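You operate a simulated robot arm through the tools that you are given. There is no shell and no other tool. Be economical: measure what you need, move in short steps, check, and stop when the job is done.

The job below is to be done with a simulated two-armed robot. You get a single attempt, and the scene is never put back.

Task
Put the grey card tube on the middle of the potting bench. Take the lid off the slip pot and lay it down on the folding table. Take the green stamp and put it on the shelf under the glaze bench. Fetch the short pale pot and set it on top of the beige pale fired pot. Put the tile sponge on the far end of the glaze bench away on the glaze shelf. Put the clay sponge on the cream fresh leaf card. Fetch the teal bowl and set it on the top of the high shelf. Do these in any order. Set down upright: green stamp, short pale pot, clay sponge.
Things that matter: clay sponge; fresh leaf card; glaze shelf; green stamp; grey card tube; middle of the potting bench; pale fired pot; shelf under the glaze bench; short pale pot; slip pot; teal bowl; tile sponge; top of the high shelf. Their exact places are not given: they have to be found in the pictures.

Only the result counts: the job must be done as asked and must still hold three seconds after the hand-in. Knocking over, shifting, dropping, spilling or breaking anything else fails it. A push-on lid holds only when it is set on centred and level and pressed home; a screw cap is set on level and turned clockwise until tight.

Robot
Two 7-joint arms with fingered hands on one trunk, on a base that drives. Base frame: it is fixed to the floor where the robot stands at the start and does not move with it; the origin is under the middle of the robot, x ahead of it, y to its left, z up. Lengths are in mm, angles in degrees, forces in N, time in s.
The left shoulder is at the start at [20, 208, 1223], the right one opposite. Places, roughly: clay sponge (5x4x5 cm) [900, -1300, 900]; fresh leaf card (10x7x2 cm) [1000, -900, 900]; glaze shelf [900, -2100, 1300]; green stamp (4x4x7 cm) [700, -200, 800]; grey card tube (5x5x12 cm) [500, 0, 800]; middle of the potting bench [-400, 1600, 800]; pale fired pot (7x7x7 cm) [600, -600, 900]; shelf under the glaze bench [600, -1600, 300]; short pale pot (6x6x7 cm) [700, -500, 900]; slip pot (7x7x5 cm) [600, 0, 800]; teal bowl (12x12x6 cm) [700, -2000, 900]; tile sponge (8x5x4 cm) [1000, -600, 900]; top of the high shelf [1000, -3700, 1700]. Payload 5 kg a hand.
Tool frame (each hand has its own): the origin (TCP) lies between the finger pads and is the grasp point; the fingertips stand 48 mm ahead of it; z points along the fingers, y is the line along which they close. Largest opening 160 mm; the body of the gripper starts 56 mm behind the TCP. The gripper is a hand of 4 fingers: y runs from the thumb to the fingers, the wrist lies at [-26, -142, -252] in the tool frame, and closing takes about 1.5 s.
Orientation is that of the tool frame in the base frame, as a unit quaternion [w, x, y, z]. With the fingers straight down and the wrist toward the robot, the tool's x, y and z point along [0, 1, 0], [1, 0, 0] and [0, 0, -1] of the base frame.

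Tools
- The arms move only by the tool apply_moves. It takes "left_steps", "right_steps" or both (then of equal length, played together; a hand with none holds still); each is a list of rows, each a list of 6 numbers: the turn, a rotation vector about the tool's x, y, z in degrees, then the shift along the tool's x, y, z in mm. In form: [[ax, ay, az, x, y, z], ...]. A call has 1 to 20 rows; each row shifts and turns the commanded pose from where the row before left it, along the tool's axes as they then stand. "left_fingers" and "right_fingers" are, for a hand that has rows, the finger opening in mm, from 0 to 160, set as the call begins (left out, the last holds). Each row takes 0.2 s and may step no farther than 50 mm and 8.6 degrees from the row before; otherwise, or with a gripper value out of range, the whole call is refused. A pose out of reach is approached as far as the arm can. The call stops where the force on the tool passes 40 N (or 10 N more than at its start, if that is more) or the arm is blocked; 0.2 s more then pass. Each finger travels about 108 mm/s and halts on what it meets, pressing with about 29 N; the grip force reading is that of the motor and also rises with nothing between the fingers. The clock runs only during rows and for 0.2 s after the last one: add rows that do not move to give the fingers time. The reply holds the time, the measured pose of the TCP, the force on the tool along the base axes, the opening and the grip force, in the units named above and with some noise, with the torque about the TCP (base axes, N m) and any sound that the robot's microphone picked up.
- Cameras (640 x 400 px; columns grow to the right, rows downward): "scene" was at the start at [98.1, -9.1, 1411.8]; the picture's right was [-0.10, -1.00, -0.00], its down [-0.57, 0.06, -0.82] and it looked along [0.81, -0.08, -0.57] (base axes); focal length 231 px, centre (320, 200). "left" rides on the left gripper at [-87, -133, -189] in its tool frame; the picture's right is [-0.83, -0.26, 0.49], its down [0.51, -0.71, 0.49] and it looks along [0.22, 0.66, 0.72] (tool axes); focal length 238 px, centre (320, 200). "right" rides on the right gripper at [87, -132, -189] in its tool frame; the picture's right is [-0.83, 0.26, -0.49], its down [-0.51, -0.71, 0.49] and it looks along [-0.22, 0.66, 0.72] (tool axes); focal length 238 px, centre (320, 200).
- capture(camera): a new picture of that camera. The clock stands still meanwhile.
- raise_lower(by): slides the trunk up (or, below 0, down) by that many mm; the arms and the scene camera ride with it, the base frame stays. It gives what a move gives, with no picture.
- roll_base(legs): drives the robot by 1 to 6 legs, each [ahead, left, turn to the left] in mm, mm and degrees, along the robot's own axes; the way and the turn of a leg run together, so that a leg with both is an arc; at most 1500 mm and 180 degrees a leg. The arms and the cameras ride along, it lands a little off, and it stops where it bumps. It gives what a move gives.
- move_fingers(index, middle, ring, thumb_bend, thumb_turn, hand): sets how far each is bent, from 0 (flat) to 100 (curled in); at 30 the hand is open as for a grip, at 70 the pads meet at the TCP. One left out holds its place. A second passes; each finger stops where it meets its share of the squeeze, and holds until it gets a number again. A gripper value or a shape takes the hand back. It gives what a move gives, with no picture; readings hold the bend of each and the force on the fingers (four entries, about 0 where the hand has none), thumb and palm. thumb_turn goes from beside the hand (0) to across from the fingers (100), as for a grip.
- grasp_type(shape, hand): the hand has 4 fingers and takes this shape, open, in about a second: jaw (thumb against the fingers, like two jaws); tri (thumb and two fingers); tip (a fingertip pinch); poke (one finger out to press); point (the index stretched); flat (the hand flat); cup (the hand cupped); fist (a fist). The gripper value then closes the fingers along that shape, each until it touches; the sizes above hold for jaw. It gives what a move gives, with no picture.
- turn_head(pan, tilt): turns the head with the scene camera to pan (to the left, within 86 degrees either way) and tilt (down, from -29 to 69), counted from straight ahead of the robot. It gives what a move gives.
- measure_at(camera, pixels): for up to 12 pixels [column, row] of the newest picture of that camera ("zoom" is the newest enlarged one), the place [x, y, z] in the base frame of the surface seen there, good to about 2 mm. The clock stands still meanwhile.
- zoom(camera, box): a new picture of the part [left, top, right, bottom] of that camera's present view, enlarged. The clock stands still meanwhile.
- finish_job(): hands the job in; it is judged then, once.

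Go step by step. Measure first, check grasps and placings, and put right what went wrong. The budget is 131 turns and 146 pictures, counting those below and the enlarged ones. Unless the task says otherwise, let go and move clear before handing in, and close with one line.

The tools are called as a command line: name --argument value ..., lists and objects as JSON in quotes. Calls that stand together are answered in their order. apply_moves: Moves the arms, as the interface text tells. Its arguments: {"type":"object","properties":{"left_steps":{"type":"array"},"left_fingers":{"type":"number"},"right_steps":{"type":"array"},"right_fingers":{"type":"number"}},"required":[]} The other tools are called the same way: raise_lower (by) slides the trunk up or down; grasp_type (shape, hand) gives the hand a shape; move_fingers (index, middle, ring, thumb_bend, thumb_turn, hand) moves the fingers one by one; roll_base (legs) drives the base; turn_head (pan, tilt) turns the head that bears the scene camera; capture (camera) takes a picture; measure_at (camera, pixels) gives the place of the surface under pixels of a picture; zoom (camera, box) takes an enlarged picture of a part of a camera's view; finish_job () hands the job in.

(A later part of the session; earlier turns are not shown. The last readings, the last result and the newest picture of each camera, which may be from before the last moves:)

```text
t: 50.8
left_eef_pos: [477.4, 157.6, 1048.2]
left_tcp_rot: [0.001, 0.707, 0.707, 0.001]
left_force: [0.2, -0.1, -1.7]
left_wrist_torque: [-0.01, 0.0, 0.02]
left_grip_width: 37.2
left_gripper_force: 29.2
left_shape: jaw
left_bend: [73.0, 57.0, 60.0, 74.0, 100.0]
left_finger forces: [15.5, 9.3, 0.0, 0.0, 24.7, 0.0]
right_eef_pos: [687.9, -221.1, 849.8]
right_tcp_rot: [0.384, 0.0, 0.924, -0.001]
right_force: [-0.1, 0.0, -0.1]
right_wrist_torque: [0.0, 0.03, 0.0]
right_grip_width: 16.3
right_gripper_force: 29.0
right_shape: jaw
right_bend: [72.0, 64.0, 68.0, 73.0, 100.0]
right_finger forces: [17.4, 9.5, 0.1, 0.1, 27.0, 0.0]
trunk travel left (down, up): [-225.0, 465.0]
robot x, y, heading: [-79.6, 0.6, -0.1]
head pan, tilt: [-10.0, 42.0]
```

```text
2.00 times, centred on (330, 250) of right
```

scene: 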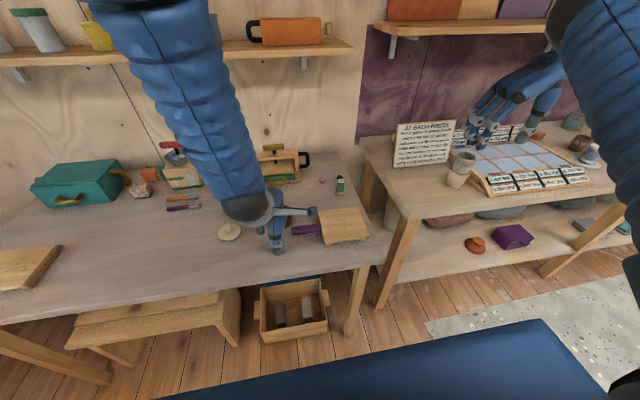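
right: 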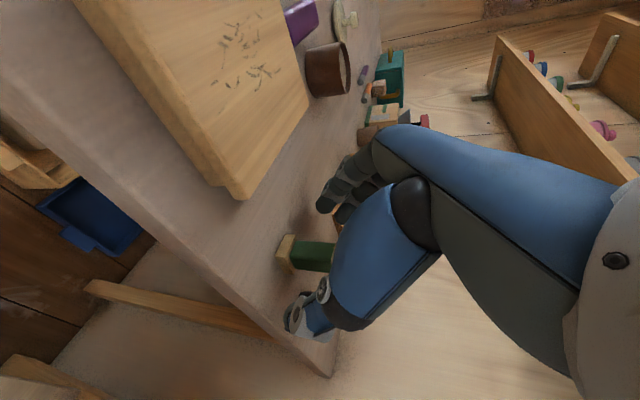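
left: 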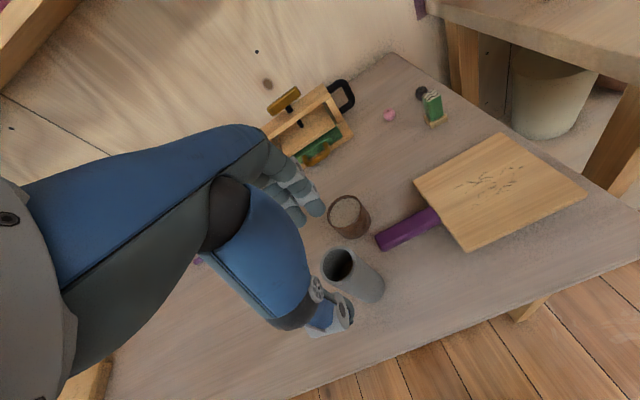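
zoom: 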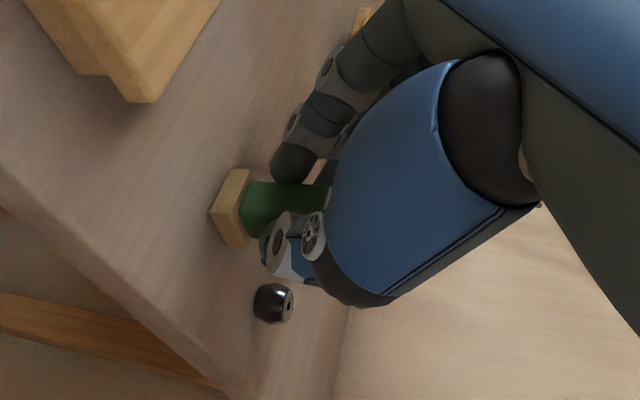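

apply_moves --right_steps '[[0, 0, 0, -14, 0, -14], [0, 0, 0, -30, 0, -30], [0, 0, 0, -30, 0, -30], [0, 0, 0, -30, 0, -30], [0, 0, 0, -30, 0, -30], [0, 0, 0, 30, 0, -30], [0, 0, 0, 30, 0, -30], [0, 0, 0, 30, 0, -30], [0, 0, 0, 30, 0, -30]]'

capture --camera "right"

roll_base --legs '[[-250, 0, 0], [0, 0, 90]]'

turn_head --pan 0 --tilt 35

capture --camera "scene"

```text
t: 52.8
left_eef_pos: [475.9, 156.9, 1049.0]
left_tcp_rot: [0.002, 0.706, 0.708, 0.001]
left_force: [-0.3, -0.5, 0.5]
left_wrist_torque: [-0.01, -0.1, -0.06]
left_grip_width: 37.4
left_gripper_force: 28.6
left_shape: jaw
left_bend: [73.0, 57.0, 60.0, 74.0, 100.0]
left_finger forces: [15.6, 9.4, 0.0, 0.0, 24.7, 0.0]
right_eef_pos: [517.9, -220.6, 1040.0]
right_tcp_rot: [0.384, 0.0, 0.923, 0.001]
right_force: [-0.7, -0.4, 0.3]
right_wrist_torque: [0.02, -0.01, -0.03]
right_grip_width: 16.2
right_gripper_force: 29.2
right_shape: jaw
right_bend: [72.0, 64.0, 68.0, 73.0, 100.0]
right_finger forces: [17.2, 9.8, 0.0, 0.0, 27.1, 0.0]
trunk travel left (down, up): [-225.0, 465.0]
robot x, y, heading: [-80.6, 1.6, 0.1]
head pan, tilt: [-10.0, 42.0]
```

```text
86 pictures are left
```

right: 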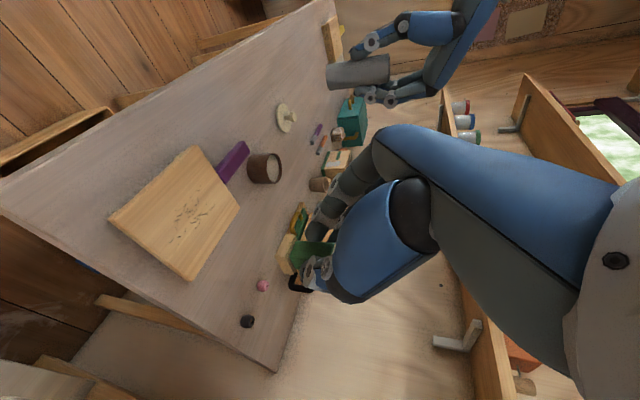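

```text
t: 58.4
left_eef_pos: [-483.9, 559.0, 1048.8]
left_tcp_rot: [-0.001, 0.004, 1.0, 0.003]
left_force: [0.9, 0.3, -0.6]
left_wrist_torque: [0.05, -0.01, 0.03]
left_grip_width: 37.0
left_gripper_force: 29.0
left_shape: jaw
left_bend: [73.0, 57.0, 60.0, 74.0, 100.0]
left_finger forces: [15.6, 9.2, 0.1, 0.0, 24.2, 0.0]
right_eef_pos: [-105.9, 597.4, 1040.1]
right_tcp_rot: [0.272, -0.651, 0.656, 0.269]
right_force: [0.1, -0.1, -0.5]
right_wrist_torque: [-0.01, -0.01, -0.01]
right_grip_width: 16.4
right_gripper_force: 29.1
right_shape: jaw
right_bend: [72.0, 64.0, 68.0, 73.0, 100.0]
right_finger forces: [16.9, 10.0, 0.0, 0.0, 27.0, 0.1]
trunk travel left (down, up): [-225.0, 465.0]
robot x, y, heading: [-331.3, 1.3, 89.7]
head pan, tilt: [-10.0, 42.0]
```

```text
t: 59.1
left_eef_pos: [-481.9, 559.4, 1048.7]
left_tcp_rot: [0.0, 0.004, 1.0, 0.002]
left_force: [0.1, 0.4, -0.9]
left_wrist_torque: [0.0, -0.02, 0.01]
left_grip_width: 37.0
left_gripper_force: 28.4
left_shape: jaw
left_bend: [73.0, 57.0, 60.0, 74.0, 100.0]
left_finger forces: [15.6, 9.2, 0.0, 0.0, 24.1, 0.1]
right_eef_pos: [-107.1, 597.1, 1038.9]
right_tcp_rot: [0.272, -0.651, 0.656, 0.27]
right_force: [0.2, 0.6, -0.2]
right_wrist_torque: [0.0, 0.04, 0.01]
right_grip_width: 16.4
right_gripper_force: 29.1
right_shape: jaw
right_bend: [72.0, 64.0, 68.0, 73.0, 100.0]
right_finger forces: [16.9, 9.9, 0.0, 0.1, 27.1, 0.0]
trunk travel left (down, up): [-225.0, 465.0]
robot x, y, heading: [-329.0, -0.0, 89.6]
head pan, tilt: [0.0, 35.0]
```

```text
85 pictures are left
```

scene: 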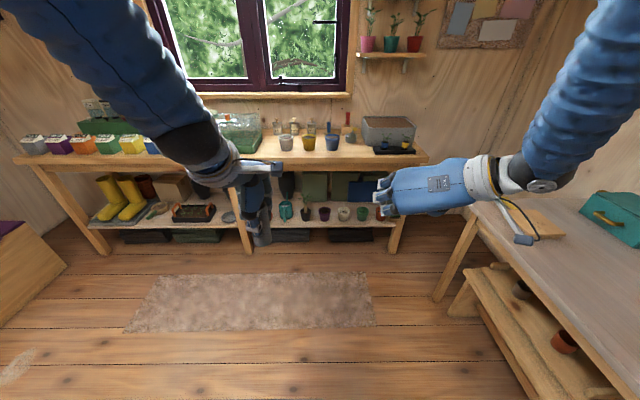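

measure_at --camera "scene" --pixels '[[22, 160], [418, 160], [290, 160], [240, 160], [265, 152], [285, 148], [308, 148], [333, 148], [265, 165], [380, 152], [245, 145], [300, 155]]'

zoom --camera "scene" --box '[130, 90, 430, 270]'

```text
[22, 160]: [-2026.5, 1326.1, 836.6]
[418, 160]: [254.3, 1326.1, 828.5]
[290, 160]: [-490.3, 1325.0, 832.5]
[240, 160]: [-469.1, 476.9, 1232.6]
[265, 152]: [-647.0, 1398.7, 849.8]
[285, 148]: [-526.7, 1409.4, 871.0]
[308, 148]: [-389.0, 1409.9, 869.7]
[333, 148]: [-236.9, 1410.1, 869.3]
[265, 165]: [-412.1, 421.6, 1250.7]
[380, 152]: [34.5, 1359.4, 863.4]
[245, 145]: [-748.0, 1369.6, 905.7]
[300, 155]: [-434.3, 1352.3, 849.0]
```

```text
2.13 times, centred on (280, 180) of scene
```

zoom: 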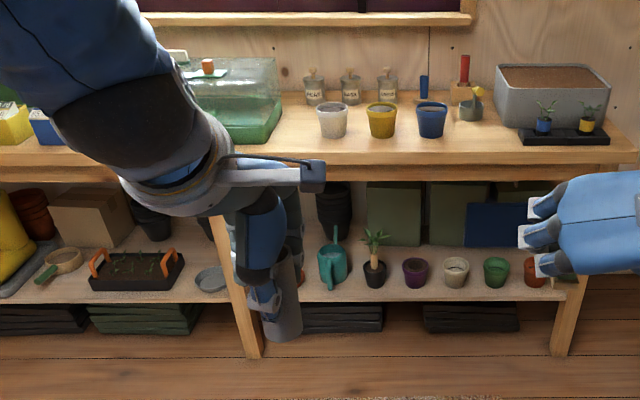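

roll_base --legs '[[500, 0, 0]]'

turn_head --pan -5 --tilt 30

capture --camera "scene"

```text
t: 62.1
left_eef_pos: [-476.2, 1067.8, 1047.3]
left_tcp_rot: [0.0, 0.004, 1.0, 0.001]
left_force: [-0.1, 0.7, -2.3]
left_wrist_torque: [-0.08, -0.05, -0.04]
left_grip_width: 37.1
left_gripper_force: 28.9
left_shape: jaw
left_bend: [73.0, 57.0, 60.0, 74.0, 100.0]
left_finger forces: [15.7, 9.1, 0.1, 0.0, 24.0, 0.0]
right_eef_pos: [-100.7, 1104.6, 1040.3]
right_tcp_rot: [0.271, -0.65, 0.657, 0.269]
right_force: [0.3, 0.1, 0.4]
right_wrist_torque: [-0.02, 0.02, 0.02]
right_grip_width: 16.0
right_gripper_force: 28.7
right_shape: jaw
right_bend: [72.0, 64.0, 68.0, 73.0, 100.0]
right_finger forces: [16.9, 9.9, 0.0, 0.0, 26.9, 0.1]
trunk travel left (down, up): [-225.0, 465.0]
robot x, y, heading: [-329.6, 508.6, 89.5]
head pan, tilt: [0.0, 35.0]
```

```text
t: 62.8
left_eef_pos: [-477.1, 1066.3, 1048.6]
left_tcp_rot: [0.0, 0.004, 1.0, 0.003]
left_force: [0.6, -0.8, -0.4]
left_wrist_torque: [0.01, 0.0, -0.01]
left_grip_width: 37.2
left_gripper_force: 28.7
left_shape: jaw
left_bend: [73.0, 57.0, 60.0, 74.0, 100.0]
left_finger forces: [15.7, 9.2, 0.0, 0.1, 24.2, 0.0]
right_eef_pos: [-100.4, 1102.7, 1040.5]
right_tcp_rot: [0.273, -0.65, 0.657, 0.269]
right_force: [-0.6, -0.3, -0.7]
right_wrist_torque: [-0.01, -0.03, 0.01]
right_grip_width: 16.4
right_gripper_force: 28.9
right_shape: jaw
right_bend: [72.0, 64.0, 68.0, 73.0, 100.0]
right_finger forces: [16.8, 9.9, 0.0, 0.0, 27.0, 0.0]
trunk travel left (down, up): [-225.0, 465.0]
robot x, y, heading: [-325.7, 505.3, 89.3]
head pan, tilt: [-5.0, 30.0]
```

```text
83 pictures are left
```

scene: 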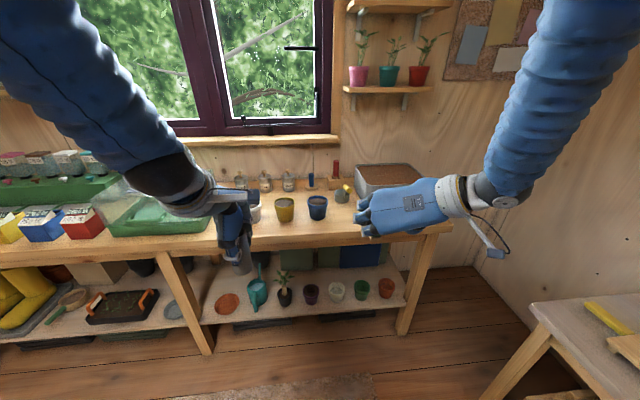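

zoom --camera "scene" --box '[200, 155, 380, 265]'

```text
3.56 times, centred on (290, 210) of scene
```

zoom: 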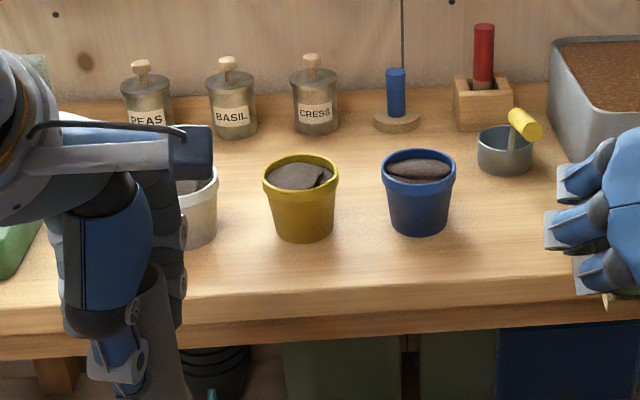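

measure_at --camera "zoom" --pixels '[[235, 135], [315, 132], [300, 240], [418, 233], [300, 155], [418, 150], [265, 148], [355, 145], [400, 128], [360, 270], [480, 200], [205, 240]]'

```text
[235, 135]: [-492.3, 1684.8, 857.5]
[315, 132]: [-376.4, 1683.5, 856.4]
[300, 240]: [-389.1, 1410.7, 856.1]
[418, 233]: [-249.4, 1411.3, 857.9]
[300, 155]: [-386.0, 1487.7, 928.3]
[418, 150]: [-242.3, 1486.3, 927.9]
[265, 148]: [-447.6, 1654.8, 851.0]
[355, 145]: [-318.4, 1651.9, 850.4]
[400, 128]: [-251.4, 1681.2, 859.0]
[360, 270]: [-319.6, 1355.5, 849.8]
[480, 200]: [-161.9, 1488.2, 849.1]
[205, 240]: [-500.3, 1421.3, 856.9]
```

apply_moves --left_steps '[[0, 0, 0, -38, 0, -15], [0, 0, 0, -38, 0, -15]]' --right_steps '[[0, 0, 0, -28, 0, -28], [0, 0, 0, -28, 0, -28]]'

roll_base --legs '[[285, 0, 0]]'

```text
t: 63.4
left_eef_pos: [-408.0, 1063.9, 1077.0]
left_tcp_rot: [0.001, 0.006, 1.0, 0.001]
left_force: [-0.5, 0.8, -1.1]
left_wrist_torque: [0.02, -0.07, 0.01]
left_grip_width: 36.9
left_gripper_force: 29.4
left_shape: jaw
left_bend: [73.0, 57.0, 60.0, 74.0, 100.0]
left_finger forces: [15.5, 9.4, 0.0, 0.0, 24.4, 0.1]
left hand out of reach, approached as far as the arm can: row 2
right_eef_pos: [-100.5, 1100.9, 1119.3]
right_tcp_rot: [0.272, -0.65, 0.657, 0.269]
right_force: [-0.9, -0.7, -2.5]
right_wrist_torque: [0.05, -0.1, -0.04]
right_grip_width: 16.3
right_gripper_force: 29.0
right_shape: jaw
right_bend: [72.0, 64.0, 68.0, 73.0, 100.0]
right_finger forces: [16.9, 9.9, 0.0, 0.0, 27.0, 0.0]
trunk travel left (down, up): [-225.0, 465.0]
robot x, y, heading: [-327.7, 507.9, 89.5]
head pan, tilt: [-5.0, 30.0]
```

```text
t: 65.3
left_eef_pos: [-403.8, 1350.0, 1075.0]
left_tcp_rot: [0.0, 0.005, 1.0, -0.001]
left_force: [0.8, 1.0, -1.0]
left_wrist_torque: [-0.1, 0.0, 0.01]
left_grip_width: 37.1
left_gripper_force: 29.0
left_shape: jaw
left_bend: [73.0, 57.0, 60.0, 74.0, 100.0]
left_finger forces: [15.5, 9.3, 0.0, 0.0, 24.3, 0.0]
right_eef_pos: [-96.0, 1388.3, 1118.3]
right_tcp_rot: [0.272, -0.65, 0.657, 0.269]
right_force: [0.3, 0.3, -0.7]
right_wrist_torque: [-0.08, 0.03, -0.02]
right_grip_width: 16.2
right_gripper_force: 28.9
right_shape: jaw
right_bend: [72.0, 64.0, 68.0, 73.0, 100.0]
right_finger forces: [16.8, 9.9, 0.1, 0.0, 27.0, 0.1]
trunk travel left (down, up): [-225.0, 465.0]
robot x, y, heading: [-324.2, 790.1, 89.4]
head pan, tilt: [-5.0, 30.0]
```

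apply_moves --left_steps '[[0, 0, 0, 0, 46.5, 0], [0, 0, 0, 0, 46.5, 0], [0, 0, 0, 0, 46.5, 0], [0, 0, 0, 0, 46.5, 0], [0, 0, 0, 0, 46.5, 0], [0, 0, 0, 0, 0, 0]]'

turn_head --pan 5 --tilt 35

capture --camera "scene"

capture --camera "left"

```text
t: 66.7
left_eef_pos: [-401.3, 1583.4, 1076.8]
left_tcp_rot: [0.001, 0.006, 1.0, 0.0]
left_force: [0.5, -0.5, 0.3]
left_wrist_torque: [0.05, 0.01, -0.01]
left_grip_width: 37.0
left_gripper_force: 29.5
left_shape: jaw
left_bend: [73.0, 57.0, 60.0, 74.0, 100.0]
left_finger forces: [15.8, 9.6, 0.1, 0.0, 24.6, 0.0]
right_eef_pos: [-96.4, 1385.4, 1119.5]
right_tcp_rot: [0.272, -0.649, 0.658, 0.269]
right_force: [-1.7, -0.4, -0.1]
right_wrist_torque: [0.03, -0.02, 0.0]
right_grip_width: 16.3
right_gripper_force: 29.1
right_shape: jaw
right_bend: [72.0, 64.0, 68.0, 73.0, 100.0]
right_finger forces: [16.8, 9.9, 0.0, 0.0, 27.0, 0.0]
trunk travel left (down, up): [-225.0, 465.0]
robot x, y, heading: [-321.5, 789.0, 89.2]
head pan, tilt: [-5.0, 30.0]
```

```text
t: 67.4
left_eef_pos: [-400.8, 1580.8, 1074.7]
left_tcp_rot: [0.0, 0.005, 1.0, 0.0]
left_force: [0.0, 0.5, 0.0]
left_wrist_torque: [0.02, 0.01, -0.02]
left_grip_width: 37.2
left_gripper_force: 29.2
left_shape: jaw
left_bend: [73.0, 57.0, 60.0, 74.0, 100.0]
left_finger forces: [15.9, 9.6, 0.1, 0.1, 24.6, 0.1]
right_eef_pos: [-95.5, 1387.3, 1118.5]
right_tcp_rot: [0.272, -0.649, 0.657, 0.269]
right_force: [0.9, 0.2, -0.4]
right_wrist_torque: [-0.04, 0.0, 0.03]
right_grip_width: 16.3
right_gripper_force: 28.9
right_shape: jaw
right_bend: [72.0, 64.0, 68.0, 73.0, 100.0]
right_finger forces: [16.9, 10.0, 0.0, 0.0, 27.0, 0.0]
trunk travel left (down, up): [-225.0, 465.0]
robot x, y, heading: [-323.6, 793.8, 89.4]
head pan, tilt: [5.0, 35.0]
```

```text
81 pictures are left
```

scene: 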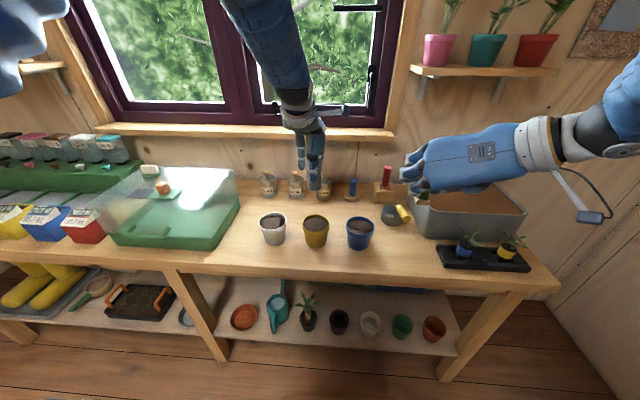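

```text
80 pictures are left
```

left: 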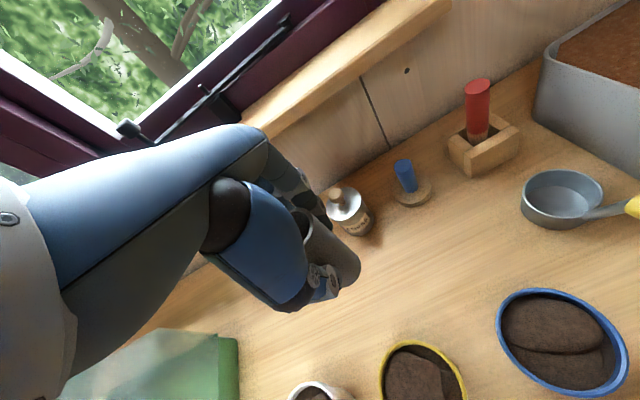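

apply_moves --left_steps '[[0, 0, 0, 0, -8, 30], [0, 0, 0, 0, 0, 30], [0, 0, 0, 0, 0, 30], [0, 0, 0, 0, 0, 25], [0, 0, 0, 0, 0, 7], [0, 0, 0, 0, 0, 2], [0, 0, 0, 0, 0, 0]]'

capture --camera "left"

zoom --camera "scene" --box '[230, 140, 410, 260]'

```text
t: 69.0
left_eef_pos: [-400.9, 1573.4, 952.8]
left_tcp_rot: [0.001, 0.005, 1.0, 0.0]
left_force: [0.2, 0.7, -0.6]
left_wrist_torque: [0.01, 0.01, -0.02]
left_grip_width: 36.8
left_gripper_force: 28.8
left_shape: jaw
left_bend: [73.0, 57.0, 60.0, 74.0, 100.0]
left_finger forces: [15.7, 9.6, 0.0, 0.1, 24.4, 0.0]
right_eef_pos: [-95.2, 1386.8, 1118.3]
right_tcp_rot: [0.272, -0.65, 0.657, 0.269]
right_force: [-0.3, -0.6, -0.6]
right_wrist_torque: [-0.02, -0.03, 0.03]
right_grip_width: 16.3
right_gripper_force: 29.3
right_shape: jaw
right_bend: [72.0, 64.0, 68.0, 73.0, 100.0]
right_finger forces: [16.8, 9.9, 0.0, 0.0, 27.0, 0.0]
trunk travel left (down, up): [-225.0, 465.0]
robot x, y, heading: [-321.8, 789.2, 89.5]
head pan, tilt: [5.0, 35.0]
```

```text
79 pictures are left
```

left: 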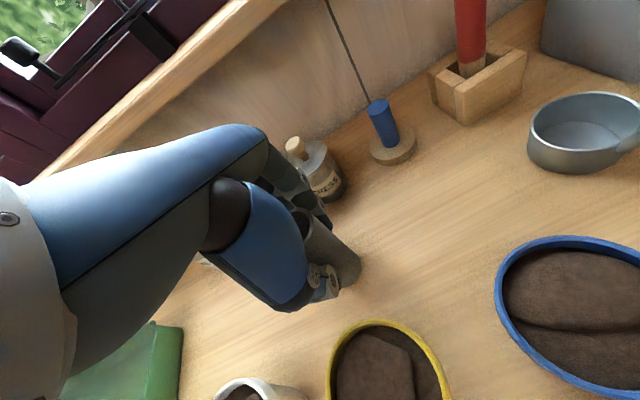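

```text
3.33 times, centred on (320, 200) of scene
```

zoom: 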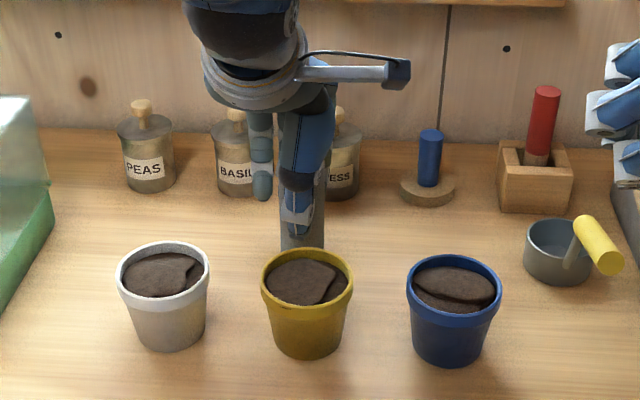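

Looks good; I'll lower in small steps until it touches.

apply_moves --left_steps '[[0, 0, 0, 0, 0, 2], [0, 0, 0, 0, 0, 1.5], [0, 0, 0, 0, 0, 1.5], [0, 0, 0, 0, 0, 0]]'

```text
t: 70.0
left_eef_pos: [-400.5, 1574.4, 948.7]
left_tcp_rot: [0.001, 0.005, 1.0, 0.001]
left_force: [0.2, -0.9, 5.4]
left_wrist_torque: [0.05, 0.01, 0.01]
left_grip_width: 37.3
left_gripper_force: 28.6
left_shape: jaw
left_bend: [73.0, 57.0, 60.0, 74.0, 100.0]
left_finger forces: [16.1, 9.6, 0.1, 0.0, 26.1, 0.1]
right_eef_pos: [-96.9, 1386.5, 1119.3]
right_tcp_rot: [0.273, -0.65, 0.657, 0.268]
right_force: [-0.4, -0.7, -0.4]
right_wrist_torque: [0.01, -0.02, 0.01]
right_grip_width: 16.2
right_gripper_force: 29.4
right_shape: jaw
right_bend: [72.0, 64.0, 68.0, 73.0, 100.0]
right_finger forces: [16.8, 9.9, 0.0, 0.1, 27.0, 0.0]
trunk travel left (down, up): [-225.0, 465.0]
robot x, y, heading: [-321.7, 788.4, 89.4]
head pan, tilt: [5.0, 35.0]
```

Contact reads about 6 N. I'll release finger by finger so the thumb stays clear of the yellow pot, then lift.

move_fingers --hand "left" --index 45 --middle 43 --ring 43 --thumb_bend 66

apply_moves --left_steps '[[0, 0, 0, 0, 0, -10], [0, 0, 0, 0, 0, -30], [0, 0, 0, 0, 0, -40], [0, 0, 0, 0, 0, -45]]'

zoom --camera "scene" --box '[230, 140, 410, 260]'

```text
t: 71.0
left_eef_pos: [-401.6, 1574.0, 947.5]
left_tcp_rot: [0.001, 0.005, 1.0, 0.001]
left_force: [0.1, 0.3, 0.4]
left_wrist_torque: [0.03, -0.03, -0.03]
left_grip_width: 69.4
left_gripper_force: 0.0
left_shape: fingers
left_bend: [45.0, 43.0, 43.0, 66.0, 100.0]
left_finger forces: [0.0, 0.0, 0.1, 0.0, 0.1, 0.0]
right_eef_pos: [-95.3, 1386.7, 1118.9]
right_tcp_rot: [0.272, -0.649, 0.657, 0.269]
right_force: [-0.2, -1.1, -0.3]
right_wrist_torque: [0.01, -0.01, -0.02]
right_grip_width: 16.3
right_gripper_force: 28.4
right_shape: jaw
right_bend: [72.0, 64.0, 68.0, 73.0, 100.0]
right_finger forces: [16.9, 9.9, 0.1, 0.0, 26.9, 0.1]
trunk travel left (down, up): [-225.0, 465.0]
robot x, y, heading: [-324.6, 793.1, 89.4]
head pan, tilt: [5.0, 35.0]
```

```text
t: 72.0
left_eef_pos: [-401.1, 1571.4, 1073.4]
left_tcp_rot: [0.0, 0.006, 1.0, -0.001]
left_force: [0.1, -1.5, -2.9]
left_wrist_torque: [0.21, 0.0, 0.02]
left_grip_width: 69.5
left_gripper_force: 0.1
left_shape: fingers
left_bend: [45.0, 43.0, 43.0, 66.0, 100.0]
left_finger forces: [0.0, 0.0, 0.0, 0.0, 0.0, 0.0]
right_eef_pos: [-97.0, 1386.2, 1120.0]
right_tcp_rot: [0.272, -0.65, 0.657, 0.269]
right_force: [0.3, -1.1, -0.7]
right_wrist_torque: [0.02, -0.02, -0.03]
right_grip_width: 16.2
right_gripper_force: 29.2
right_shape: jaw
right_bend: [72.0, 64.0, 68.0, 73.0, 100.0]
right_finger forces: [16.7, 9.9, 0.0, 0.1, 27.0, 0.1]
trunk travel left (down, up): [-225.0, 465.0]
robot x, y, heading: [-325.3, 789.4, 89.5]
head pan, tilt: [5.0, 35.0]
```

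```text
3.33 times, centred on (320, 200) of scene
```

zoom: 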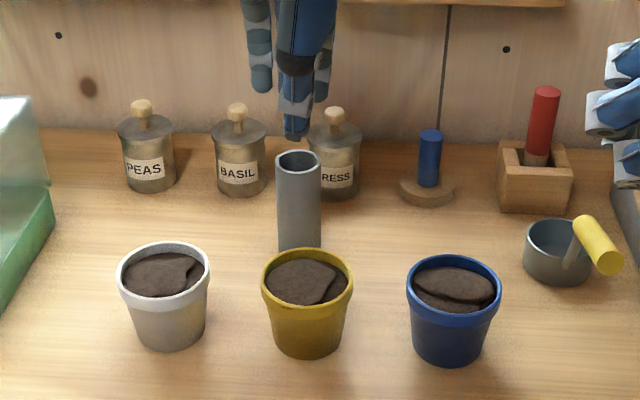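

apply_moves --left_steps '[[0, 0, 0, 0, -46, -5], [0, 0, 0, 0, -46, 0], [0, 0, 0, 0, -46, 0], [0, 0, 0, 0, -46, 0], [0, 0, 0, 40, -46, 0], [0, 0, 0, 40, 0, 0]]'

roll_base --legs '[[-790, 0, 0], [0, 0, -90], [0, -600, 0]]'

turn_head --pan -10 --tilt 40

capture --camera "scene"

```text
refused: row 5 steps farther than a row can; nothing moved
```

```text
t: 83.1
left_eef_pos: [460.0, -499.7, 1073.8]
left_tcp_rot: [0.002, 0.701, 0.713, 0.0]
left_force: [0.5, -0.8, 0.2]
left_wrist_torque: [0.04, -0.04, 0.01]
left_grip_width: 69.5
left_gripper_force: 0.1
left_shape: fingers
left_bend: [45.0, 43.0, 43.0, 66.0, 100.0]
left_finger forces: [0.0, 0.0, 0.0, 0.1, 0.1, 0.0]
right_eef_pos: [283.6, -809.6, 1117.3]
right_tcp_rot: [0.382, -0.008, 0.924, 0.003]
right_force: [0.4, -0.1, -0.9]
right_wrist_torque: [0.08, 0.03, 0.01]
right_grip_width: 16.4
right_gripper_force: 28.7
right_shape: jaw
right_bend: [72.0, 64.0, 68.0, 73.0, 100.0]
right_finger forces: [16.2, 10.0, 0.0, 0.0, 27.0, 0.0]
trunk travel left (down, up): [-225.0, 465.0]
robot x, y, heading: [-320.2, -596.4, 1.2]
head pan, tilt: [5.0, 35.0]
```

```text
t: 83.8
left_eef_pos: [460.0, -499.4, 1072.8]
left_tcp_rot: [0.002, 0.701, 0.714, 0.0]
left_force: [-0.2, 0.5, -0.2]
left_wrist_torque: [-0.04, 0.0, -0.01]
left_grip_width: 69.3
left_gripper_force: 0.1
left_shape: fingers
left_bend: [45.0, 43.0, 43.0, 66.0, 100.0]
left_finger forces: [0.1, 0.0, 0.0, 0.1, 0.0, 0.1]
right_eef_pos: [284.3, -809.8, 1118.5]
right_tcp_rot: [0.382, -0.007, 0.924, 0.003]
right_force: [0.0, -0.8, -0.4]
right_wrist_torque: [0.0, 0.02, 0.01]
right_grip_width: 16.3
right_gripper_force: 28.8
right_shape: jaw
right_bend: [72.0, 64.0, 68.0, 73.0, 100.0]
right_finger forces: [16.2, 10.0, 0.1, 0.0, 27.0, 0.1]
trunk travel left (down, up): [-225.0, 465.0]
robot x, y, heading: [-320.4, -597.8, 1.0]
head pan, tilt: [-10.0, 40.0]
```

```text
76 pictures are left
```

scene: 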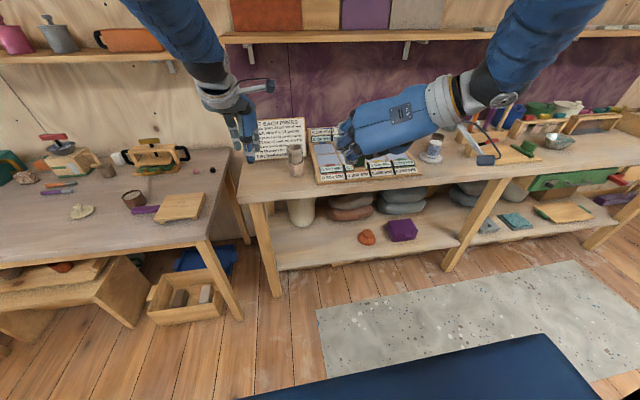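

measure_at --camera "scene" --pixels '[[320, 245], [335, 262], [430, 235], [366, 238], [400, 228], [345, 210], [302, 215], [275, 275], [385, 255], [440, 250], [325, 225], [250, 195]]'

```text
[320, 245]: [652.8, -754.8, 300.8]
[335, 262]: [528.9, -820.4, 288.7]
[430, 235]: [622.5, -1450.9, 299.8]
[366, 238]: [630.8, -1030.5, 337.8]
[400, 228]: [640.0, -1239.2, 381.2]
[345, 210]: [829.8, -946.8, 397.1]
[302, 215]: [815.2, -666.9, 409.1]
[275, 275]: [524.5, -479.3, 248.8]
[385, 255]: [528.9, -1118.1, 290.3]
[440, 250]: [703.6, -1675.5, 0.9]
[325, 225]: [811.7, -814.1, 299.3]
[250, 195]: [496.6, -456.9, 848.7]
```

apply_moves --left_steps '[[0, 0, 0, 0, -45, 0], [0, 0, 0, 0, -45, 0], [0, 0, 0, 0, -45, 0], [0, 0, 0, 0, -45, 0], [0, 0, 0, 45, 0, 0]]'

raise_lower --by -220

apply_moves --right_steps '[[0, 0, 0, 35, 0, 35], [0, 0, 0, 35, 0, 35], [0, 0, 0, 35, 0, 35], [0, 0, 0, 35, 0, 35], [0, 0, 0, 35, 0, 35], [0, 0, 0, 35, 0, 35], [0, 0, 0, 35, 0, 35], [0, 0, 0, 35, 0, 35], [0, 0, 0, 35, 0, 35], [0, 0, 0, 30, 0, 30], [0, 0, 0, 0, 0, 0]]'

capture --camera "scene"

```text
t: 85.0
left_eef_pos: [280.8, -454.4, 1071.5]
left_tcp_rot: [0.001, 0.701, 0.713, -0.003]
left_force: [1.8, 1.6, -0.3]
left_wrist_torque: [-0.26, 0.12, -0.01]
left_grip_width: 69.4
left_gripper_force: 0.1
left_shape: fingers
left_bend: [45.0, 43.0, 43.0, 66.0, 100.0]
left_finger forces: [0.0, 0.0, 0.1, 0.0, 0.0, 0.0]
right_eef_pos: [283.7, -804.4, 1118.4]
right_tcp_rot: [0.382, -0.009, 0.924, 0.002]
right_force: [0.9, 2.8, -0.6]
right_wrist_torque: [-0.19, 0.11, -0.13]
right_grip_width: 16.2
right_gripper_force: 28.9
right_shape: jaw
right_bend: [72.0, 64.0, 68.0, 73.0, 100.0]
right_finger forces: [16.3, 10.2, 0.0, 0.0, 27.0, 0.0]
trunk travel left (down, up): [-225.0, 465.0]
robot x, y, heading: [-318.1, -599.4, 1.2]
head pan, tilt: [-10.0, 40.0]
```

```text
t: 87.4
left_eef_pos: [280.7, -457.6, 853.6]
left_tcp_rot: [0.001, 0.7, 0.714, 0.0]
left_force: [0.1, -0.7, -0.3]
left_wrist_torque: [0.0, -0.02, 0.0]
left_grip_width: 69.5
left_gripper_force: 0.1
left_shape: fingers
left_bend: [45.0, 43.0, 43.0, 66.0, 100.0]
left_finger forces: [0.0, 0.0, 0.0, 0.1, 0.1, 0.0]
right_eef_pos: [282.5, -809.0, 899.1]
right_tcp_rot: [0.382, -0.007, 0.924, 0.003]
right_force: [0.2, 1.0, -0.7]
right_wrist_torque: [-0.03, 0.03, 0.01]
right_grip_width: 16.4
right_gripper_force: 29.5
right_shape: jaw
right_bend: [72.0, 64.0, 68.0, 73.0, 100.0]
right_finger forces: [16.4, 10.2, 0.0, 0.0, 27.0, 0.1]
trunk travel left (down, up): [-5.0, 685.0]
robot x, y, heading: [-321.9, -598.5, 1.0]
head pan, tilt: [-10.0, 40.0]
```

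```text
t: 89.8
left_eef_pos: [279.9, -457.8, 851.0]
left_tcp_rot: [0.001, 0.701, 0.714, 0.0]
left_force: [0.5, 0.6, -0.2]
left_wrist_torque: [-0.01, -0.03, 0.03]
left_grip_width: 69.4
left_gripper_force: 0.0
left_shape: fingers
left_bend: [45.0, 43.0, 43.0, 66.0, 100.0]
left_finger forces: [0.0, 0.1, 0.0, 0.0, 0.0, 0.1]
right_eef_pos: [283.8, -808.1, 409.9]
right_tcp_rot: [0.382, -0.007, 0.924, 0.004]
right_force: [0.0, 0.2, -0.9]
right_wrist_torque: [0.01, 0.01, 0.01]
right_grip_width: 16.2
right_gripper_force: 29.1
right_shape: jaw
right_bend: [72.0, 64.0, 68.0, 73.0, 100.0]
right_finger forces: [16.1, 10.2, 0.0, 0.1, 26.9, 0.1]
trunk travel left (down, up): [-5.0, 685.0]
robot x, y, heading: [-314.1, -601.4, 1.2]
head pan, tilt: [-10.0, 40.0]
```

```text
75 pictures are left
```

scene: 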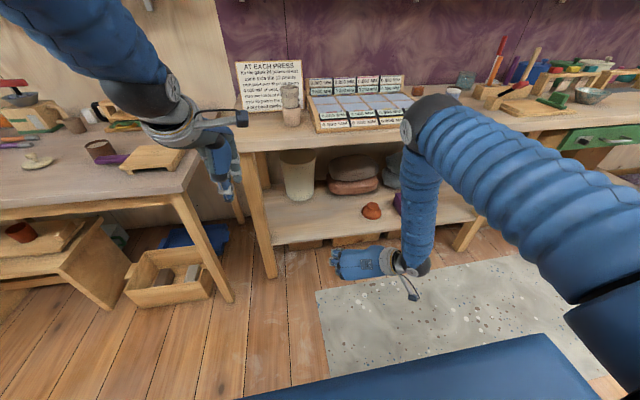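

measure_at --camera "scene" --pixels '[[405, 132], [420, 175], [420, 230], [410, 265], [345, 262], [445, 110], [300, 195]]'

capture --camera "right"

```text
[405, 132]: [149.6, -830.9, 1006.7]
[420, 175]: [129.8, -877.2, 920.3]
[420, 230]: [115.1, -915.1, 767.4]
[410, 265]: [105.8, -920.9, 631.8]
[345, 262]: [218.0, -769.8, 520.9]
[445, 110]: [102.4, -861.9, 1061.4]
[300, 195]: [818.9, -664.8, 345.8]
```

```text
74 pictures are left
```

right: 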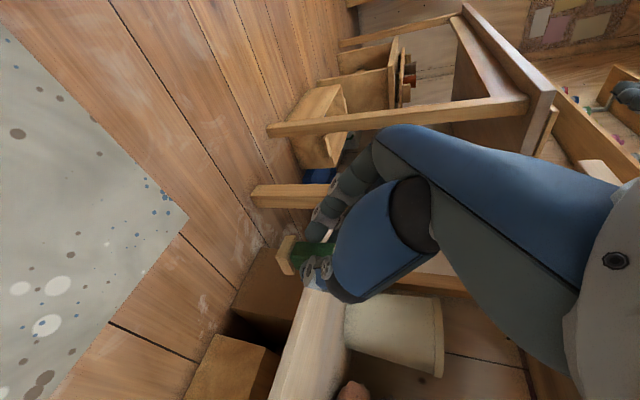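

apply_moves --left_steps '[[0, 0, 0, 0, 0, -45], [0, 0, 0, 0, 0, -45], [0, 0, 0, 0, 0, -45], [0, 0, 0, 0, 0, -45], [0, 0, 0, 0, 0, -45]]'

roll_base --legs '[[270, 0, -1]]'

capture --camera "right"

capture --camera "scene"

```text
t: 91.0
left_eef_pos: [276.2, -458.2, 1069.8]
left_tcp_rot: [0.0, 0.701, 0.713, 0.0]
left_force: [0.2, 0.1, -0.5]
left_wrist_torque: [0.0, -0.04, 0.0]
left_grip_width: 69.3
left_gripper_force: 0.1
left_shape: fingers
left_bend: [45.0, 43.0, 43.0, 66.0, 100.0]
left_finger forces: [0.0, 0.0, 0.0, 0.0, 0.0, 0.0]
left hand out of reach, approached as far as the arm can: row 2
right_eef_pos: [283.6, -809.5, 409.8]
right_tcp_rot: [0.382, -0.008, 0.924, 0.002]
right_force: [-0.3, 0.2, -0.8]
right_wrist_torque: [0.02, 0.01, 0.01]
right_grip_width: 16.3
right_gripper_force: 29.2
right_shape: jaw
right_bend: [72.0, 64.0, 68.0, 73.0, 100.0]
right_finger forces: [16.1, 10.2, 0.0, 0.0, 27.0, 0.1]
trunk travel left (down, up): [-5.0, 685.0]
robot x, y, heading: [-322.6, -600.1, 0.8]
head pan, tilt: [-10.0, 40.0]
```

```text
t: 92.9
left_eef_pos: [549.2, -468.6, 1068.5]
left_tcp_rot: [0.001, 0.708, 0.706, -0.001]
left_force: [1.4, -0.7, 0.1]
left_wrist_torque: [-0.03, 0.1, 0.02]
left_grip_width: 69.6
left_gripper_force: 0.1
left_shape: fingers
left_bend: [45.0, 43.0, 43.0, 66.0, 100.0]
left_finger forces: [0.0, 0.1, 0.0, 0.0, 0.1, 0.0]
right_eef_pos: [548.5, -818.5, 409.8]
right_tcp_rot: [0.382, 0.003, 0.924, -0.001]
right_force: [-0.2, 0.4, -1.2]
right_wrist_torque: [0.02, 0.08, 0.01]
right_grip_width: 16.3
right_gripper_force: 29.4
right_shape: jaw
right_bend: [72.0, 64.0, 68.0, 73.0, 100.0]
right_finger forces: [16.0, 10.0, 0.0, 0.0, 26.9, 0.0]
trunk travel left (down, up): [-5.0, 685.0]
robot x, y, heading: [-47.7, -599.5, -0.1]
head pan, tilt: [-10.0, 40.0]
```

```text
73 pictures are left
```

right: 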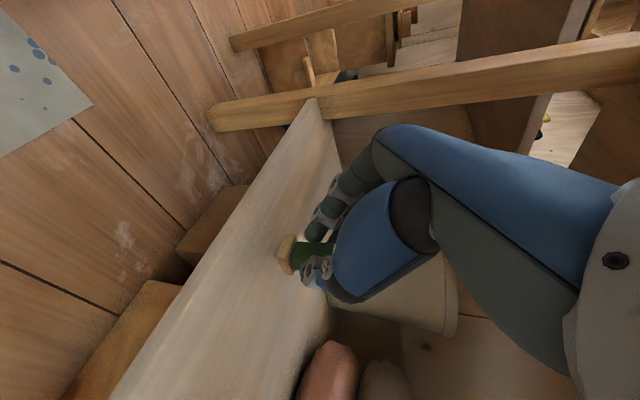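

```text
72 pictures are left
```

scene: 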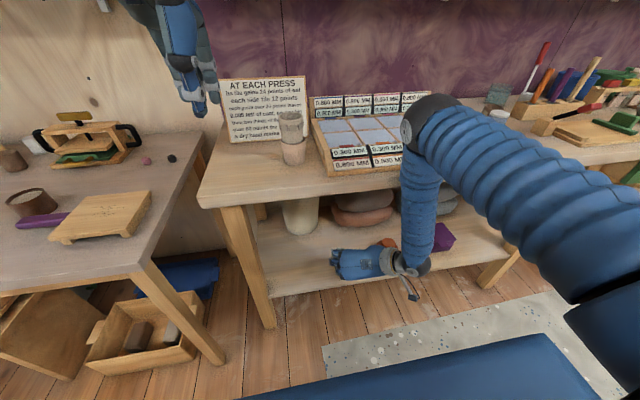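

apply_moves --right_steps '[[0, 0, 0, -21, 0, 21], [0, 0, 0, -21, 0, 21], [0, 0, 0, 12, 0, 12], [0, 0, 0, 12, 0, 12], [0, 0, 0, 1.5, 0, 1.5], [0, 0, 0, 1.4, 0, 1.4], [0, 0, 0, 0, 0, 0]]'

capture --camera "right"

```text
t: 94.5
left_eef_pos: [548.0, -468.5, 1070.4]
left_tcp_rot: [0.001, 0.708, 0.706, 0.0]
left_force: [-0.4, 0.1, 0.1]
left_wrist_torque: [0.0, -0.03, 0.0]
left_grip_width: 69.7
left_gripper_force: 0.0
left_shape: fingers
left_bend: [45.0, 43.0, 43.0, 66.0, 100.0]
left_finger forces: [0.0, 0.1, 0.0, 0.0, 0.0, 0.1]
right_eef_pos: [607.6, -820.4, 372.9]
right_tcp_rot: [0.383, 0.003, 0.924, -0.001]
right_force: [0.2, 1.2, -0.6]
right_wrist_torque: [0.02, 0.02, 0.0]
right_grip_width: 16.5
right_gripper_force: 28.8
right_shape: jaw
right_bend: [72.0, 64.0, 68.0, 73.0, 100.0]
right_finger forces: [16.1, 10.2, 0.0, 0.1, 27.0, 0.0]
trunk travel left (down, up): [-5.0, 685.0]
robot x, y, heading: [-49.2, -596.0, -0.2]
head pan, tilt: [-10.0, 40.0]
```

```text
71 pictures are left
```

right: 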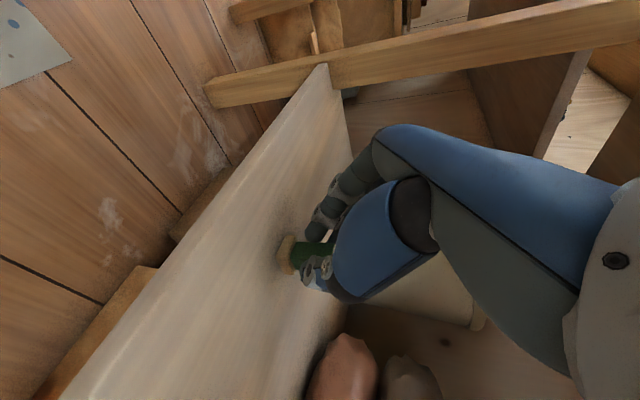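

apply_moves --right_steps '[[0, 0, 0, 1, 0, 1], [0, 0, 0, 1, 0, 1], [0, 0, 0, 0.7, 0, 0.7], [0, 0, 0, 0, 0, 0]]'

```text
t: 95.5
left_eef_pos: [547.6, -468.2, 1071.4]
left_tcp_rot: [0.001, 0.708, 0.706, 0.0]
left_force: [-0.7, -0.1, 0.6]
left_wrist_torque: [0.01, -0.02, -0.05]
left_grip_width: 69.4
left_gripper_force: 0.0
left_shape: fingers
left_bend: [45.0, 43.0, 43.0, 66.0, 100.0]
left_finger forces: [0.1, 0.0, 0.0, 0.0, 0.1, 0.0]
right_eef_pos: [608.4, -819.7, 369.3]
right_tcp_rot: [0.384, 0.001, 0.923, -0.002]
right_force: [-0.6, -1.7, 9.6]
right_wrist_torque: [0.09, -0.16, -0.02]
right_grip_width: 16.1
right_gripper_force: 29.3
right_shape: jaw
right_bend: [72.0, 64.0, 68.0, 73.0, 100.0]
right_finger forces: [17.7, 9.5, 0.0, 0.0, 29.0, 0.1]
trunk travel left (down, up): [-5.0, 685.0]
robot x, y, heading: [-48.1, -598.7, -0.2]
head pan, tilt: [-10.0, 40.0]
```

move_fingers --hand "right" --index 42 --middle 40 --ring 40 --thumb_bend 60

apply_moves --right_steps '[[0, 0, 0, 0, 0, -15], [0, 0, 0, 0, 0, -40], [0, 0, 0, 0, 0, -40], [0, 0, 0, 20, 0, -40]]'

capture --camera "right"

```text
t: 96.5
left_eef_pos: [546.8, -467.7, 1069.5]
left_tcp_rot: [0.001, 0.709, 0.706, 0.0]
left_force: [-0.3, 0.7, 0.3]
left_wrist_torque: [-0.01, 0.02, -0.01]
left_grip_width: 69.3
left_gripper_force: 0.1
left_shape: fingers
left_bend: [45.0, 43.0, 43.0, 66.0, 100.0]
left_finger forces: [0.1, 0.1, 0.0, 0.0, 0.1, 0.0]
right_eef_pos: [606.6, -818.4, 367.4]
right_tcp_rot: [0.383, 0.001, 0.924, -0.001]
right_force: [0.4, -0.2, 0.0]
right_wrist_torque: [0.0, 0.0, 0.0]
right_grip_width: 86.4
right_gripper_force: 0.0
right_shape: fingers
right_bend: [42.0, 40.0, 40.0, 60.0, 100.0]
right_finger forces: [0.0, 0.1, 0.1, 0.0, 0.0, 0.0]
trunk travel left (down, up): [-5.0, 685.0]
robot x, y, heading: [-49.1, -595.0, -0.3]
head pan, tilt: [-10.0, 40.0]
```

```text
t: 97.5
left_eef_pos: [548.3, -466.9, 1069.1]
left_tcp_rot: [0.001, 0.708, 0.706, 0.0]
left_force: [0.9, 0.1, 0.5]
left_wrist_torque: [0.01, 0.0, -0.02]
left_grip_width: 69.2
left_gripper_force: 0.1
left_shape: fingers
left_bend: [45.0, 43.0, 43.0, 66.0, 100.0]
left_finger forces: [0.0, 0.1, 0.0, 0.1, 0.0, 0.1]
right_eef_pos: [499.3, -819.8, 450.7]
right_tcp_rot: [0.383, 0.003, 0.924, -0.001]
right_force: [0.1, 0.5, 0.6]
right_wrist_torque: [-0.05, 0.04, 0.01]
right_grip_width: 86.7
right_gripper_force: 0.0
right_shape: fingers
right_bend: [42.0, 40.0, 40.0, 60.0, 100.0]
right_finger forces: [0.1, 0.0, 0.0, 0.0, 0.1, 0.0]
trunk travel left (down, up): [-5.0, 685.0]
robot x, y, heading: [-48.4, -598.3, -0.2]
head pan, tilt: [-10.0, 40.0]
```

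```text
70 pictures are left
```

right: 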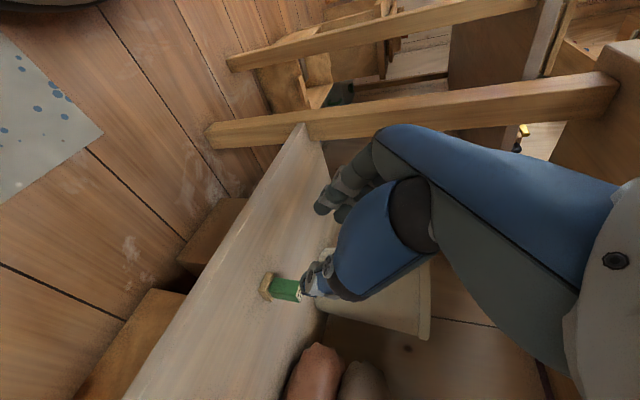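

roll_base --legs '[[-270, 0, 0]]'

raise_lower --by 300

apply_moves --right_steps '[[0, 0, 0, -34, 0, -34], [0, 0, 0, -34, 0, -34], [0, 0, 0, -34, 0, -34], [0, 0, 0, -34, 0, -34], [0, 0, 0, -34, 0, -34], [0, 0, 0, -34, 0, -34], [0, 0, 0, -34, 0, -34], [0, 0, 0, -34, 0, -34]]'

roll_base --legs '[[0, -500, 0]]'

turn_head --pan 0 --tilt 30

capture --camera "scene"

```text
t: 99.4
left_eef_pos: [278.1, -466.3, 1070.0]
left_tcp_rot: [0.002, 0.708, 0.706, 0.0]
left_force: [-0.8, 1.1, 0.2]
left_wrist_torque: [0.03, -0.04, 0.02]
left_grip_width: 69.4
left_gripper_force: 0.0
left_shape: fingers
left_bend: [45.0, 43.0, 43.0, 66.0, 100.0]
left_finger forces: [0.0, 0.1, 0.0, 0.0, 0.0, 0.1]
right_eef_pos: [227.4, -817.4, 450.9]
right_tcp_rot: [0.383, 0.001, 0.924, 0.0]
right_force: [-1.4, -0.4, 0.3]
right_wrist_torque: [-0.03, -0.01, 0.02]
right_grip_width: 86.5
right_gripper_force: 0.1
right_shape: fingers
right_bend: [42.0, 40.0, 40.0, 60.0, 100.0]
right_finger forces: [0.0, 0.0, 0.2, 0.1, 0.0, 0.0]
trunk travel left (down, up): [-5.0, 685.0]
robot x, y, heading: [-324.1, -599.6, -0.2]
head pan, tilt: [-10.0, 40.0]
```

```text
t: 102.4
left_eef_pos: [278.0, -466.7, 1369.6]
left_tcp_rot: [0.001, 0.708, 0.706, -0.001]
left_force: [0.5, -0.3, 0.1]
left_wrist_torque: [-0.01, -0.01, -0.02]
left_grip_width: 69.6
left_gripper_force: 0.0
left_shape: fingers
left_bend: [45.0, 43.0, 43.0, 66.0, 100.0]
left_finger forces: [0.0, 0.1, 0.0, 0.0, 0.1, 0.0]
right_eef_pos: [229.0, -817.6, 749.1]
right_tcp_rot: [0.383, 0.001, 0.924, -0.001]
right_force: [-0.1, 0.3, -0.8]
right_wrist_torque: [0.0, -0.03, -0.01]
right_grip_width: 86.7
right_gripper_force: 0.1
right_shape: fingers
right_bend: [42.0, 40.0, 40.0, 60.0, 100.0]
right_finger forces: [0.0, 0.0, 0.0, 0.1, 0.0, 0.1]
trunk travel left (down, up): [-305.0, 385.0]
robot x, y, heading: [-323.4, -599.1, -0.3]
head pan, tilt: [-10.0, 40.0]
```

```text
t: 104.2
left_eef_pos: [275.7, -466.1, 1371.3]
left_tcp_rot: [0.002, 0.708, 0.706, 0.001]
left_force: [-1.1, 0.2, 1.3]
left_wrist_torque: [-0.01, -0.12, 0.0]
left_grip_width: 69.3
left_gripper_force: 0.0
left_shape: fingers
left_bend: [45.0, 43.0, 43.0, 66.0, 100.0]
left_finger forces: [0.0, 0.1, 0.0, 0.1, 0.0, 0.1]
right_eef_pos: [228.4, -818.0, 1135.9]
right_tcp_rot: [0.383, 0.001, 0.924, -0.001]
right_force: [-1.8, -0.1, 0.3]
right_wrist_torque: [-0.06, -0.13, -0.07]
right_grip_width: 86.6
right_gripper_force: 0.0
right_shape: fingers
right_bend: [42.0, 40.0, 40.0, 60.0, 100.0]
right_finger forces: [0.0, 0.0, 0.1, 0.1, 0.0, 0.0]
trunk travel left (down, up): [-305.0, 385.0]
robot x, y, heading: [-320.9, -599.4, -0.0]
head pan, tilt: [-10.0, 40.0]
```

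```text
t: 107.1
left_eef_pos: [277.5, -964.4, 1370.1]
left_tcp_rot: [0.001, 0.707, 0.707, 0.001]
left_force: [0.5, -0.9, -0.3]
left_wrist_torque: [0.06, -0.01, 0.02]
left_grip_width: 69.2
left_gripper_force: 0.0
left_shape: fingers
left_bend: [45.0, 43.0, 43.0, 66.0, 100.0]
left_finger forces: [0.0, 0.0, 0.0, 0.1, 0.0, 0.0]
right_eef_pos: [228.7, -1316.5, 1135.0]
right_tcp_rot: [0.383, -0.001, 0.924, 0.0]
right_force: [1.0, -0.2, 0.1]
right_wrist_torque: [0.02, 0.01, 0.03]
right_grip_width: 86.3
right_gripper_force: 0.1
right_shape: fingers
right_bend: [42.0, 40.0, 40.0, 60.0, 100.0]
right_finger forces: [0.0, 0.0, 0.1, 0.0, 0.1, 0.0]
trunk travel left (down, up): [-305.0, 385.0]
robot x, y, heading: [-322.8, -1095.8, -0.1]
head pan, tilt: [-10.0, 40.0]
```

```text
t: 107.8
left_eef_pos: [278.4, -965.3, 1368.8]
left_tcp_rot: [0.001, 0.707, 0.707, 0.0]
left_force: [0.2, -0.3, 0.4]
left_wrist_torque: [-0.02, 0.01, 0.0]
left_grip_width: 69.7
left_gripper_force: 0.1
left_shape: fingers
left_bend: [45.0, 43.0, 43.0, 66.0, 100.0]
left_finger forces: [0.0, 0.0, 0.1, 0.0, 0.0, 0.1]
right_eef_pos: [229.6, -1315.1, 1134.5]
right_tcp_rot: [0.382, 0.0, 0.924, 0.0]
right_force: [-0.1, 0.3, 0.4]
right_wrist_torque: [0.03, -0.01, 0.0]
right_grip_width: 86.5
right_gripper_force: 0.0
right_shape: fingers
right_bend: [42.0, 40.0, 40.0, 60.0, 100.0]
right_finger forces: [0.1, 0.1, 0.1, 0.1, 0.0, 0.0]
trunk travel left (down, up): [-305.0, 385.0]
robot x, y, heading: [-322.0, -1095.4, 0.2]
head pan, tilt: [0.0, 30.0]
```

```text
69 pictures are left
```

scene: 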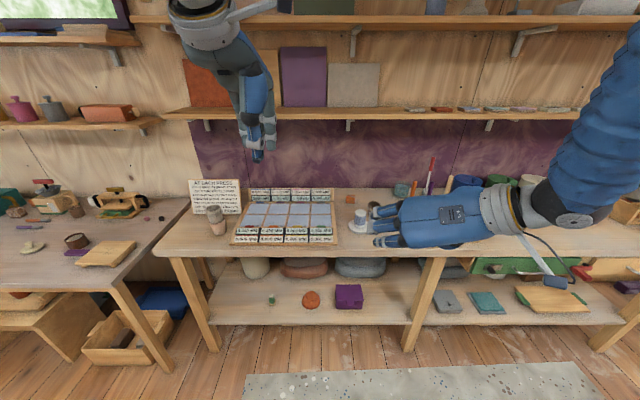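

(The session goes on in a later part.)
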